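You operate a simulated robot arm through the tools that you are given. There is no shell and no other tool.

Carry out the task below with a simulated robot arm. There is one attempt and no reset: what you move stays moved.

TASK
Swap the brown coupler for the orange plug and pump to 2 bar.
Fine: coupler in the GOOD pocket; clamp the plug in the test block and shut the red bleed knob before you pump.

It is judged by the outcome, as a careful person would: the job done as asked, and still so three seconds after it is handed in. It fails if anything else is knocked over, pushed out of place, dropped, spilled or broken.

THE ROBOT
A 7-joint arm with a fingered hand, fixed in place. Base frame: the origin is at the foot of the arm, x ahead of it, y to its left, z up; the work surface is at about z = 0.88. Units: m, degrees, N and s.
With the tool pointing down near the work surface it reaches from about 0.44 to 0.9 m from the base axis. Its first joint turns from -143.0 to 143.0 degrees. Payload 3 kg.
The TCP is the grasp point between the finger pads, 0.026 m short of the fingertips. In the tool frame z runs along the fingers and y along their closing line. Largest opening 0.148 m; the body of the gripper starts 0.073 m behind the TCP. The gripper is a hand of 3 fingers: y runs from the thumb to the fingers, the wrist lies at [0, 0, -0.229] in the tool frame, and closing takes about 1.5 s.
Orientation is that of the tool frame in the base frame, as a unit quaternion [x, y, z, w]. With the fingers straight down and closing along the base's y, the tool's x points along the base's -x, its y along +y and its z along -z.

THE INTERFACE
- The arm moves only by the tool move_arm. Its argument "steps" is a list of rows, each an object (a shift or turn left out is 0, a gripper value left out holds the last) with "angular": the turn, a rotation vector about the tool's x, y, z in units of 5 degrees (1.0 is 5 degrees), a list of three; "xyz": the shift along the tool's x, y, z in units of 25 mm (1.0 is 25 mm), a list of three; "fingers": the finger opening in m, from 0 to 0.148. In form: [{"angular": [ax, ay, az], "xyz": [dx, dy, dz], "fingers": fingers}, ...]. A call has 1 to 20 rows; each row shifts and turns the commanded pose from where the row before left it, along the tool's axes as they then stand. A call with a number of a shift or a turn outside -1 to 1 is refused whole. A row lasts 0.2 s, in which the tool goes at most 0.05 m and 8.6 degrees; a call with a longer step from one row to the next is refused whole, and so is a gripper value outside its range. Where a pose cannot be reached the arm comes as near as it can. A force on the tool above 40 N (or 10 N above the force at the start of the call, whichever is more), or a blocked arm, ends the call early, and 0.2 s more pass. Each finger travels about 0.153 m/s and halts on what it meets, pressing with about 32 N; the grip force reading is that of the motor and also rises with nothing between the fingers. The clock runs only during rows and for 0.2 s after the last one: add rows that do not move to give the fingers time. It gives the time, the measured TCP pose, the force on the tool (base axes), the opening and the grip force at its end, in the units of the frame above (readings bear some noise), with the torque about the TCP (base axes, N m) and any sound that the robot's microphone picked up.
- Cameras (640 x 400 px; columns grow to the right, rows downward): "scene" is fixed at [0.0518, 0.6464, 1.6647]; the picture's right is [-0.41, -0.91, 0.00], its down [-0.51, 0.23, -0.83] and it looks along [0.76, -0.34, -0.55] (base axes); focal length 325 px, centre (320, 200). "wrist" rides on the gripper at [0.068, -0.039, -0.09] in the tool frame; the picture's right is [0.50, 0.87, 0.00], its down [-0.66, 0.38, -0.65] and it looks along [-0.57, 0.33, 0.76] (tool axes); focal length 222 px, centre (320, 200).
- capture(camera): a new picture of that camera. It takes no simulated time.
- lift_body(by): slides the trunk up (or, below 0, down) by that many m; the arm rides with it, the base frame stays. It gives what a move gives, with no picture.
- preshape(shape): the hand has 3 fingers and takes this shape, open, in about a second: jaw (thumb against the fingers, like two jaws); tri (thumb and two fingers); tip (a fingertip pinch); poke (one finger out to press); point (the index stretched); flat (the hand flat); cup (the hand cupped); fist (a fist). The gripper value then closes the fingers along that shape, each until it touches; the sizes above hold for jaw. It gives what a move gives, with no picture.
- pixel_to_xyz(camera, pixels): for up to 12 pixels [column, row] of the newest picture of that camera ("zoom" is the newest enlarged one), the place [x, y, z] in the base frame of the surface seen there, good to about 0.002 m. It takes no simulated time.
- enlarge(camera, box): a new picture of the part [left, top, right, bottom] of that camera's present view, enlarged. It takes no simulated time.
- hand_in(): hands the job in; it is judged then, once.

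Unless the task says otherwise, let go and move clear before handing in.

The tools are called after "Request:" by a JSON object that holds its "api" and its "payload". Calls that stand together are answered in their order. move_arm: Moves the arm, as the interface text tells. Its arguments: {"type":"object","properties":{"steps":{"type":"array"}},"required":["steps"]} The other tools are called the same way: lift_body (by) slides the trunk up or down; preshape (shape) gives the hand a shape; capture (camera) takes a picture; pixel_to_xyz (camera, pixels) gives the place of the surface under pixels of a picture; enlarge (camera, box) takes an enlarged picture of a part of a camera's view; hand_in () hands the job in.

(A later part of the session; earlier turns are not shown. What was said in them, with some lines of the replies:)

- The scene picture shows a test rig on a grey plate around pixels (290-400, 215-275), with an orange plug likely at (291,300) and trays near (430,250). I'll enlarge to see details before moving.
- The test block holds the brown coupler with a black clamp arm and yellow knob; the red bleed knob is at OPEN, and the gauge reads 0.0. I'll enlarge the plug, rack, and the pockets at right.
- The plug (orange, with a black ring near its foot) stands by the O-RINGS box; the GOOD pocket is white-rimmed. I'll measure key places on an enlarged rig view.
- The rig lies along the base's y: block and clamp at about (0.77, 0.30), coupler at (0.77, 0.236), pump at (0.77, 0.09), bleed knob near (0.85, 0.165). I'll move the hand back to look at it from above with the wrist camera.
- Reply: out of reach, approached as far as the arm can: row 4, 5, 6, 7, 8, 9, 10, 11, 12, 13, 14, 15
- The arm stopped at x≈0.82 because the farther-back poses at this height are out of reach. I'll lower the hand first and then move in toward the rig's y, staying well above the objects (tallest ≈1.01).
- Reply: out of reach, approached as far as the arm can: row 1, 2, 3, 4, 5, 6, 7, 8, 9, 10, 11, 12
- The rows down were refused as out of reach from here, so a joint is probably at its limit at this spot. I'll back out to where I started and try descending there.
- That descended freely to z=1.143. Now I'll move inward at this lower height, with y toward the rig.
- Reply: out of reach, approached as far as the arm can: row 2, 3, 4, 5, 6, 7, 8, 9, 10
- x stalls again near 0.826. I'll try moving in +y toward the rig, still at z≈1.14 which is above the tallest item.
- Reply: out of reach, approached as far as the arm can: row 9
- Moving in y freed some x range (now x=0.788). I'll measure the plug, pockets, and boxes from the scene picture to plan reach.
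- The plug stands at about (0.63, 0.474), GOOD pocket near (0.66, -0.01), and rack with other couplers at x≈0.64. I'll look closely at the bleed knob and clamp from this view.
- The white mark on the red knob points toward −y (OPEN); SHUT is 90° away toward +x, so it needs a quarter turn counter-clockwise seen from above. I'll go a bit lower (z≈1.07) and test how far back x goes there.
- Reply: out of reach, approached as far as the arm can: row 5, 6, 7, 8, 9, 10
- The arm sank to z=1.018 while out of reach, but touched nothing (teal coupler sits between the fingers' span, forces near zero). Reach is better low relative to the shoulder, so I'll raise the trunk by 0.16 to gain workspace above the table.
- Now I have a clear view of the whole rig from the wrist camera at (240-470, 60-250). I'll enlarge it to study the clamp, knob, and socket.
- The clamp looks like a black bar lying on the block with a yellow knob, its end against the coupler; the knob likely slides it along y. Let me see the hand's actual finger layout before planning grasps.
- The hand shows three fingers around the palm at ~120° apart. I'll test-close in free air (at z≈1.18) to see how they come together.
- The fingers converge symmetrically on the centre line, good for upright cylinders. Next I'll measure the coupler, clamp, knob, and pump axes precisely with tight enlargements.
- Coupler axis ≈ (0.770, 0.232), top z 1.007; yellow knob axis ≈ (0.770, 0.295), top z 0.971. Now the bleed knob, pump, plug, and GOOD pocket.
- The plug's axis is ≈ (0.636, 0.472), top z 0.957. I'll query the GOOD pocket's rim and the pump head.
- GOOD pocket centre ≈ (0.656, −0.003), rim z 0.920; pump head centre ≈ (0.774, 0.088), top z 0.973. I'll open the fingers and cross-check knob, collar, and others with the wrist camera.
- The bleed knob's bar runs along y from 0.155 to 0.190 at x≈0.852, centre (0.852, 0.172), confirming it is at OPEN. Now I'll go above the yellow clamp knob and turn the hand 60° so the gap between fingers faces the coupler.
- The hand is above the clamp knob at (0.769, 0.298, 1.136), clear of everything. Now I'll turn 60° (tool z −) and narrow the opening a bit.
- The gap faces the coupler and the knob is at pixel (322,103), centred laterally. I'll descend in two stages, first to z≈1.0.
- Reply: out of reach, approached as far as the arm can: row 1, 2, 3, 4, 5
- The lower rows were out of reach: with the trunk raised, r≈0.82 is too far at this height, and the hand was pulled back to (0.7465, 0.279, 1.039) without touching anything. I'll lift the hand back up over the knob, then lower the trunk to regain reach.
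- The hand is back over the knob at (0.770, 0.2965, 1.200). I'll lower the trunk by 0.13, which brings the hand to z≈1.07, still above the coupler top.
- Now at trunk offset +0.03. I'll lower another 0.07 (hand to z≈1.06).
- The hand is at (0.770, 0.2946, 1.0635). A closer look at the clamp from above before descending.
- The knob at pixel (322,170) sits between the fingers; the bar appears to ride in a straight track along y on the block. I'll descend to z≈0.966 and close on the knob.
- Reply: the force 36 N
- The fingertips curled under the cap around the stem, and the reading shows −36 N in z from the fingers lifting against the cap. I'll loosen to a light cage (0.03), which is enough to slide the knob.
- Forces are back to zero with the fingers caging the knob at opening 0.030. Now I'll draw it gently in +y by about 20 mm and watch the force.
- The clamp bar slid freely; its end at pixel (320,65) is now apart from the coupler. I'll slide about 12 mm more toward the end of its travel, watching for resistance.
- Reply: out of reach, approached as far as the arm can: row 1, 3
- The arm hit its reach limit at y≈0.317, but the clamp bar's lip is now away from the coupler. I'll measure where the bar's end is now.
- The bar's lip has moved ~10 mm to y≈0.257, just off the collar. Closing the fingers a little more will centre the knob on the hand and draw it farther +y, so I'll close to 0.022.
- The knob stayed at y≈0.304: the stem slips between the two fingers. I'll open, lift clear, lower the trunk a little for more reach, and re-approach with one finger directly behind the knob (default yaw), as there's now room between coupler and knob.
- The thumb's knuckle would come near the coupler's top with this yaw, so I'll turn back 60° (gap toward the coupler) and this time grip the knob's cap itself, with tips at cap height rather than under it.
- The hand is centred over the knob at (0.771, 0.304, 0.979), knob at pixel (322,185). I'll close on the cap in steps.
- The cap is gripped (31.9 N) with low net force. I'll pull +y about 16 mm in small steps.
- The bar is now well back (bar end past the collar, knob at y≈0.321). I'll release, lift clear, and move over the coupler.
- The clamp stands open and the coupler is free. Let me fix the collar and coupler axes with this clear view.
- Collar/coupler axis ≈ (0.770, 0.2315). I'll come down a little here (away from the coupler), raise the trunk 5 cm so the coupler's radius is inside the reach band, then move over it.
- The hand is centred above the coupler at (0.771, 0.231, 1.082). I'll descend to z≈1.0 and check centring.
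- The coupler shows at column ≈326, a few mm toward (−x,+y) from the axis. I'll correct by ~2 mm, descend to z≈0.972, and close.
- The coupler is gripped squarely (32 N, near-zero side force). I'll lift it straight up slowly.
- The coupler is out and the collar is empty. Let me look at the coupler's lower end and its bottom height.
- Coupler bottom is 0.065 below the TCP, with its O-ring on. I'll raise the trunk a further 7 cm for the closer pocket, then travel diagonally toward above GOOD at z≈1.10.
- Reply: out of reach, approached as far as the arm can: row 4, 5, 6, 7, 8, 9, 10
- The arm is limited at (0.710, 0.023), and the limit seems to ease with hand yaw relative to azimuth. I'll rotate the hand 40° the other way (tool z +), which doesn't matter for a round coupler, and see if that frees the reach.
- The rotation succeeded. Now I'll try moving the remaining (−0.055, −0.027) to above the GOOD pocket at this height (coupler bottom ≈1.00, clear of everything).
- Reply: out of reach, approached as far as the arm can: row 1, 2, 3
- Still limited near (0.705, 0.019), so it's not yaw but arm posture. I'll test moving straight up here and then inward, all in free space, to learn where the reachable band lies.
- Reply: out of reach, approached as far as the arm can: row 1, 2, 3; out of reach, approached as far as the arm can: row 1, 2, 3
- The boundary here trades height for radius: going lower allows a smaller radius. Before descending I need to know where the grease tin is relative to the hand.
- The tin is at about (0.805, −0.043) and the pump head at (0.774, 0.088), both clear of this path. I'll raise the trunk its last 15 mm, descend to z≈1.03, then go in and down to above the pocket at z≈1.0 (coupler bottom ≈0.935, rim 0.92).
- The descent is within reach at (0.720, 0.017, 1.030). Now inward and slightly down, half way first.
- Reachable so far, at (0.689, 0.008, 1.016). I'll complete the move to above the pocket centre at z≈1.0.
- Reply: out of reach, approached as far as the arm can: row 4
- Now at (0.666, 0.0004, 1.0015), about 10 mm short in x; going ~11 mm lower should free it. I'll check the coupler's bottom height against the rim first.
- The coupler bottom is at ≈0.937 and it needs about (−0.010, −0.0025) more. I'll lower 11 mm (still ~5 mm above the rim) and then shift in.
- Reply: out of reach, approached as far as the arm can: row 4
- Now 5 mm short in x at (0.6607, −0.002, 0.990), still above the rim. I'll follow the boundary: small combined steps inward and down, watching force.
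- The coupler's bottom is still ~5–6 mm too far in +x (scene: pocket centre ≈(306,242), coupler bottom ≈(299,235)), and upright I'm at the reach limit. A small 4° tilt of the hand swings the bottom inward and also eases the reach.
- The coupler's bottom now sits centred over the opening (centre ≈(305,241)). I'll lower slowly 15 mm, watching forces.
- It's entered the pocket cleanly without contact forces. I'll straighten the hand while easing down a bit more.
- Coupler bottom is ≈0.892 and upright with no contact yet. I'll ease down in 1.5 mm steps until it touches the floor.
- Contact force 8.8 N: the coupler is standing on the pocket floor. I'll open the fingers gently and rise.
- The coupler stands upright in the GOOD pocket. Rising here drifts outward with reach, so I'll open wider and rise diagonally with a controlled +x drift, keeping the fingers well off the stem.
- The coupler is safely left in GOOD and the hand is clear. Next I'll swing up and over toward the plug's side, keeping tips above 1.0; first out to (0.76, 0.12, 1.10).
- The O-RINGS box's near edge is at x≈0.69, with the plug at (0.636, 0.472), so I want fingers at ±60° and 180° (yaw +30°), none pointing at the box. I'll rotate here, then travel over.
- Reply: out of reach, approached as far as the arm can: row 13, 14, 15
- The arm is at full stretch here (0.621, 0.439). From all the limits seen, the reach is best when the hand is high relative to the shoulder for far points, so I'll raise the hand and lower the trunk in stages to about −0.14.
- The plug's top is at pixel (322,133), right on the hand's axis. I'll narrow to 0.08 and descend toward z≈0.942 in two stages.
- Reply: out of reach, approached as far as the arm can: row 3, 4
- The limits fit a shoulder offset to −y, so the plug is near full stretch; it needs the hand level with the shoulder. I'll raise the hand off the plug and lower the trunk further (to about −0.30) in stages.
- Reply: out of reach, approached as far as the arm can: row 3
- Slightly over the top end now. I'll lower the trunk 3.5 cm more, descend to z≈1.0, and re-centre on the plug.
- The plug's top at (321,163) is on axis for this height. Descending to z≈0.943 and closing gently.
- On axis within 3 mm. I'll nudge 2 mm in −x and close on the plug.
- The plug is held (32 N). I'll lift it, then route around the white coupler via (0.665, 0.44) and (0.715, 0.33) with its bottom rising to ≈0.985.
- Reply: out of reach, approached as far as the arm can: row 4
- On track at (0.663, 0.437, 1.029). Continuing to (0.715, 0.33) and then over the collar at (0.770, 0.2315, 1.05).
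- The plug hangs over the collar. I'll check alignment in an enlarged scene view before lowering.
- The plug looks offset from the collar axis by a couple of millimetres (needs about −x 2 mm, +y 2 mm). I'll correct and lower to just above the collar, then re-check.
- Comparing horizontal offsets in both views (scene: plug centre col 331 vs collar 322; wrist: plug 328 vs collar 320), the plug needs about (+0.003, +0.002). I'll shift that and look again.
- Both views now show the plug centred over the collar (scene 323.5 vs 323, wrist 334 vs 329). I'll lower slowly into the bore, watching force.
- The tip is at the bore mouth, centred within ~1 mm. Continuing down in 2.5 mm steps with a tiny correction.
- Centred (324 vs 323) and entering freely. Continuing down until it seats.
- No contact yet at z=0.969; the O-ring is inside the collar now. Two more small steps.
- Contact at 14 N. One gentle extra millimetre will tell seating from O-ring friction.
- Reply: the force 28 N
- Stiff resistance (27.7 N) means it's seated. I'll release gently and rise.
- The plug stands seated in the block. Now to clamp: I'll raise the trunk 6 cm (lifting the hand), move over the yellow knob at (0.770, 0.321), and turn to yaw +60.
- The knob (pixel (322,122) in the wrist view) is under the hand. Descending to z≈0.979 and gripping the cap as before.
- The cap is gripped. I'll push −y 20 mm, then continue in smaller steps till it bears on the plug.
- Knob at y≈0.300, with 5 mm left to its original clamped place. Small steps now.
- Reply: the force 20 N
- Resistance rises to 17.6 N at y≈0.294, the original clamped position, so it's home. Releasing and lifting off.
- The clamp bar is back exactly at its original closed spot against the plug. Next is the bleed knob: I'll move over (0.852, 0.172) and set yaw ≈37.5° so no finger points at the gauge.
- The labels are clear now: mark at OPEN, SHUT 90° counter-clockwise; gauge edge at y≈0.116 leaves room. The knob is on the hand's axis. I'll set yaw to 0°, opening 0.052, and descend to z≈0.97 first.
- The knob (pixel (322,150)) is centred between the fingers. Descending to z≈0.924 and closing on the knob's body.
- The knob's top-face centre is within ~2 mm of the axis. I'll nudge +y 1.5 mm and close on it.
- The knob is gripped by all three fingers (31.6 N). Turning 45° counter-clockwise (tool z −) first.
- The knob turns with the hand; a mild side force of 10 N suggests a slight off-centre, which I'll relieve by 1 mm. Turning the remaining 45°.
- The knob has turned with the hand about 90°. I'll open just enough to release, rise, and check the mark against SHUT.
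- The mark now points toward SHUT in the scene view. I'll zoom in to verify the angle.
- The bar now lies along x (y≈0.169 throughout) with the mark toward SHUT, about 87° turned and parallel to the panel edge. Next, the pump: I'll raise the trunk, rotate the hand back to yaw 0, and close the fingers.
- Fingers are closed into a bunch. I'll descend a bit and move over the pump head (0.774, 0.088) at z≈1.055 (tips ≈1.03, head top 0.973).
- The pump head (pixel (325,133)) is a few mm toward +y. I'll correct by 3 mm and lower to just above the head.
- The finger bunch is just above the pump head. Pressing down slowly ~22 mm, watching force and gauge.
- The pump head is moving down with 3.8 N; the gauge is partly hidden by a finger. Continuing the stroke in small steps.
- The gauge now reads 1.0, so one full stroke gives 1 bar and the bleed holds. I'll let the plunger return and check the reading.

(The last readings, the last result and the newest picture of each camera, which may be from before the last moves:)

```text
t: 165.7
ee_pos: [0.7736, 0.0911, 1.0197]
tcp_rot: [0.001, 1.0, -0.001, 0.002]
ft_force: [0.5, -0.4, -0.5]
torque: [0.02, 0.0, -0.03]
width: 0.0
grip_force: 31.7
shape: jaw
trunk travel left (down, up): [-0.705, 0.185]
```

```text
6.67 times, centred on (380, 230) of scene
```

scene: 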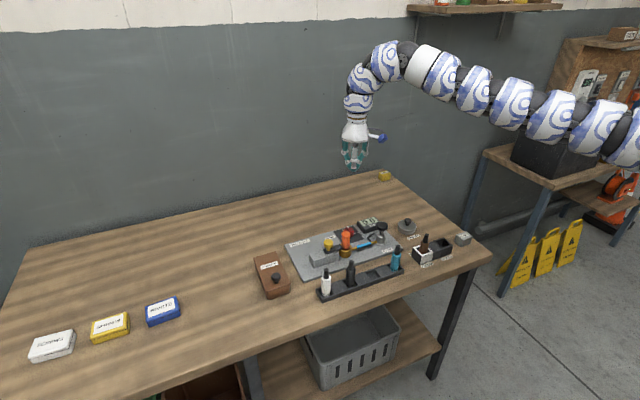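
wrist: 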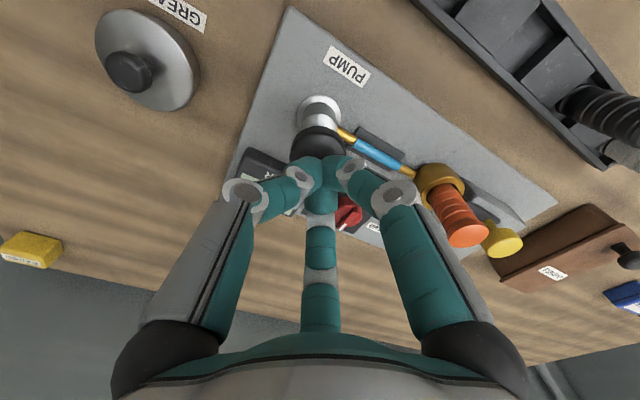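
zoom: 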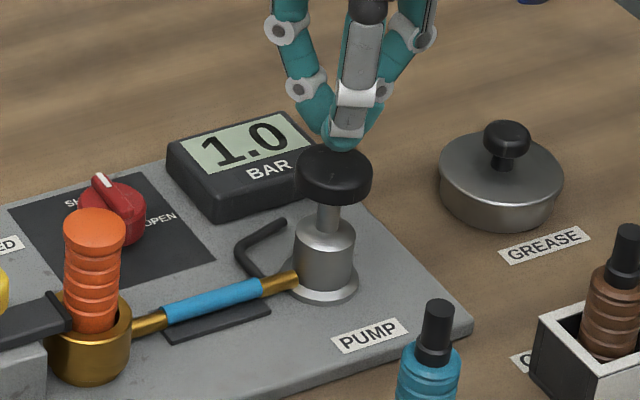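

The plunger sprang back and the gauge holds at 1.0. Now the second stroke, the same depth as before.

Request:
{"api": "move_arm", "payload": {"steps": [{"xyz": [0, 0, 0.3]}, {"xyz": [0, 0, 0.3]}, {"xyz": [0, 0, 0.2]}, {"xyz": [0, 0, 0.2]}, {"xyz": [0, 0, 0.15]}, {"xyz": [0, 0, 0.12]}, {}]}}

Request:
{"api": "enlarge", "payload": {"camera": "scene", "box": [340, 200, 420, 260]}}

```text
t: 167.3
ee_pos: [0.7733, 0.0904, 0.9895]
tcp_rot: [0.0, 1.0, -0.003, 0.002]
ft_force: [-1.0, 0.1, 3.5]
torque: [0.0, -0.02, -0.03]
width: 0.0
grip_force: 32.3
shape: jaw
trunk travel left (down, up): [-0.705, 0.185]
```

```text
6.67 times, centred on (380, 230) of scene
```

zoom: 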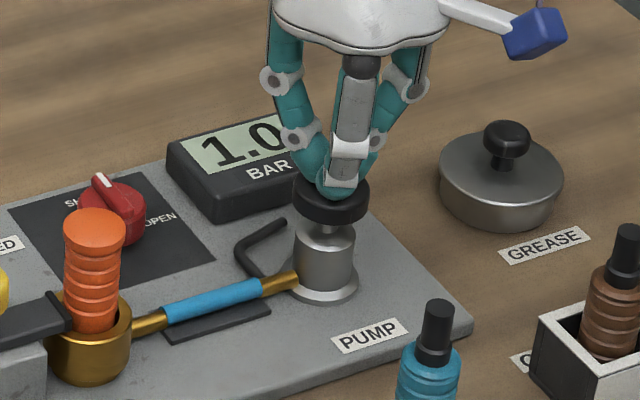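

Still 1.0 at z=0.9895; continuing the last few millimetres of the stroke.

Request:
{"api": "move_arm", "payload": {"steps": [{"xyz": [0, 0, 0.12]}, {"xyz": [0, 0, 0.12]}, {}]}}

Request:
{"api": "enlarge", "payload": {"camera": "scene", "box": [340, 200, 420, 260]}}

```text
t: 168.1
ee_pos: [0.7726, 0.0889, 0.9829]
tcp_rot: [0.002, 1.0, -0.002, 0.002]
ft_force: [-0.2, 0.7, 6.3]
torque: [0.05, 0.05, 0.0]
width: 0.0001
grip_force: 32.3
shape: jaw
trunk travel left (down, up): [-0.705, 0.185]
```

```text
6.67 times, centred on (380, 230) of scene
```

zoom: 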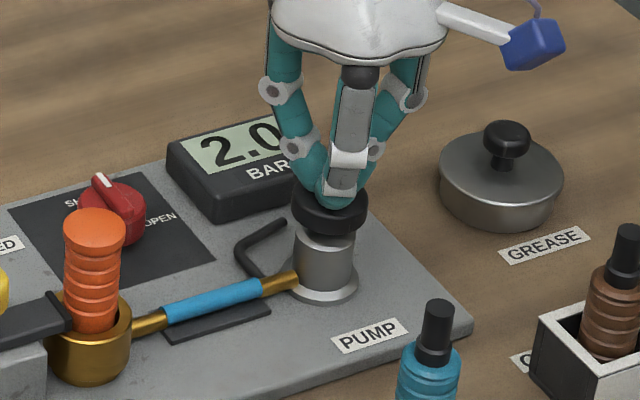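

The gauge reads 2.0. I'll let the plunger return and rise clear.

Request:
{"api": "move_arm", "payload": {"steps": [{"xyz": [0, 0, -0.4]}, {"xyz": [0, 0, -0.5]}, {"xyz": [0, 0, -0.7]}, {"xyz": [0, 0, -1]}, {"xyz": [0, 0, -1]}, {}, {}, {}, {}, {}]}}

Request:
{"api": "enlarge", "payload": {"camera": "scene", "box": [310, 200, 430, 270]}}

Request:
{"api": "capture", "payload": {"camera": "scene"}}

```text
t: 170.3
ee_pos: [0.7783, 0.0915, 1.0718]
tcp_rot: [0.001, 1.0, -0.002, 0.001]
ft_force: [0.2, 1.1, 0.5]
torque: [-0.02, -0.03, 0.04]
width: 0.0
grip_force: 31.6
shape: jaw
out of reach, approached as far as the arm can: row 5
trunk travel left (down, up): [-0.705, 0.185]
```

```text
5.33 times, centred on (370, 235) of scene
```

zoom: 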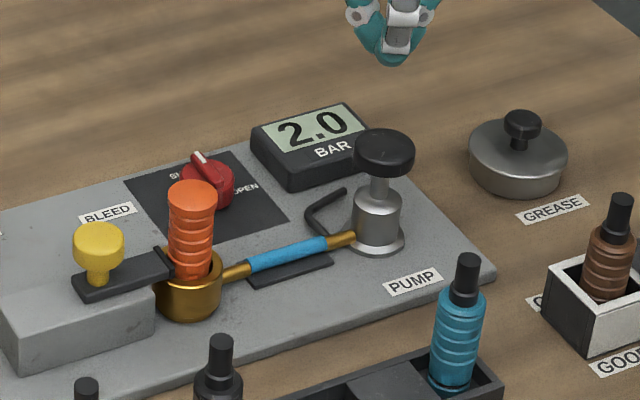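

```text
taken
```

scene: 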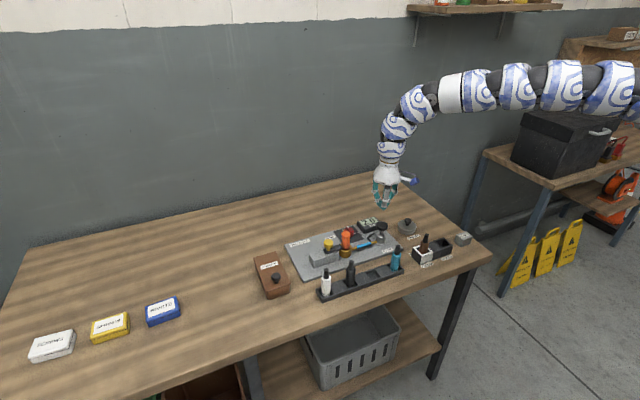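

The gauge holds 2.0 with the plunger up, clamp closed, bleed shut, and coupler in GOOD. I'll raise away, wait a few seconds, and confirm nothing drifts.

Request:
{"api": "lift_body", "payload": {"by": 0.1}}

Request:
{"api": "move_arm", "payload": {"steps": [{"fingers": 0.06}, {}, {}, {}, {}, {}, {}, {}, {}, {}, {}, {}, {}, {}, {}, {}, {}, {}, {}, {}]}}

Request:
{"api": "enlarge", "payload": {"camera": "scene", "box": [310, 200, 450, 280]}}

Request:
{"api": "enlarge", "payload": {"camera": "scene", "box": [330, 215, 390, 255]}}

Request:
{"api": "enlarge", "payload": {"camera": "scene", "box": [395, 220, 475, 275]}}

```text
t: 171.6
ee_pos: [0.7789, 0.0926, 1.1704]
tcp_rot: [0.001, 1.0, -0.003, 0.001]
ft_force: [0.3, -0.2, -0.6]
torque: [0.04, 0.0, 0.01]
width: 0.0
grip_force: 32.1
shape: jaw
trunk travel left (down, up): [-0.805, 0.085]
```

```text
t: 175.8
ee_pos: [0.778, 0.0932, 1.1709]
tcp_rot: [0.001, 1.0, -0.002, 0.001]
ft_force: [0.1, 0.5, 0.2]
torque: [0.01, -0.01, 0.02]
width: 0.0597
grip_force: 0.0
shape: jaw
trunk travel left (down, up): [-0.805, 0.085]
```

```text
4.57 times, centred on (380, 240) of scene
```

zoom: 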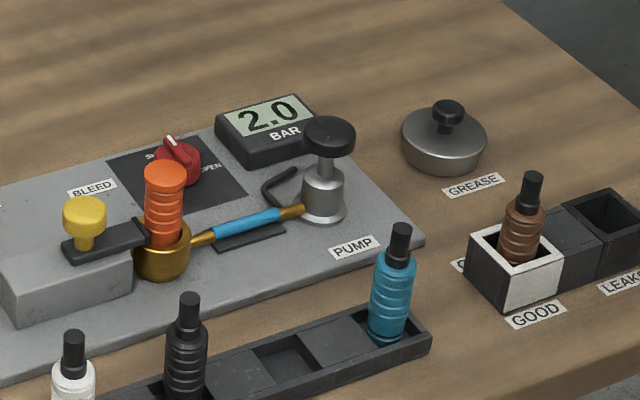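

```text
10.00 times, centred on (360, 235) of scene
```

zoom: 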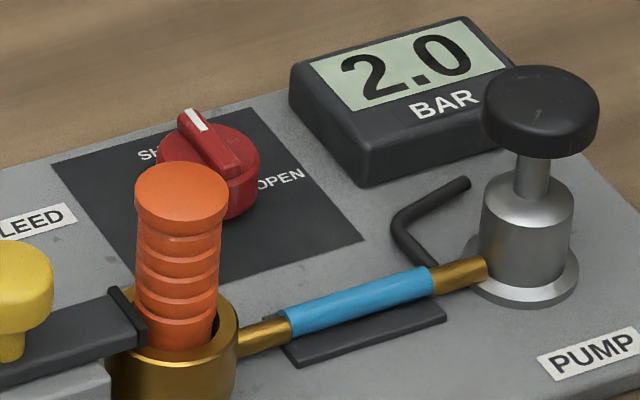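

```text
7.27 times, centred on (435, 248) of scene
```

zoom: 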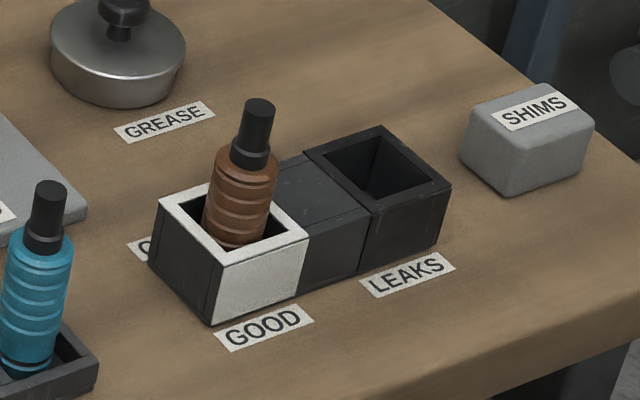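

After more than 5 s the gauge still reads 2.0. The plug is clamped, the bleed mark is at SHUT, and the coupler stands in GOOD. Everything else is undisturbed and the hand is clear, so I'm handing in.

Request:
{"api": "hand_in", "payload": {}}

```text
The job is handed in.
```

The job is handed in. The brown coupler is out of the test block and standing in the GOOD pocket. The orange plug is seated in its place with the clamp closed.

I shut the bleed knob before pumping. Two strokes brought the gauge to 2.0 bar, one bar per stroke, and it was still at 2.0 more than five seconds later when I handed in. The bleed knob measured about 87° of its 90° turn, but the steady pressure shows it is closed.

Nothing else was moved or knocked over, and the hand was let go and clear at the end.
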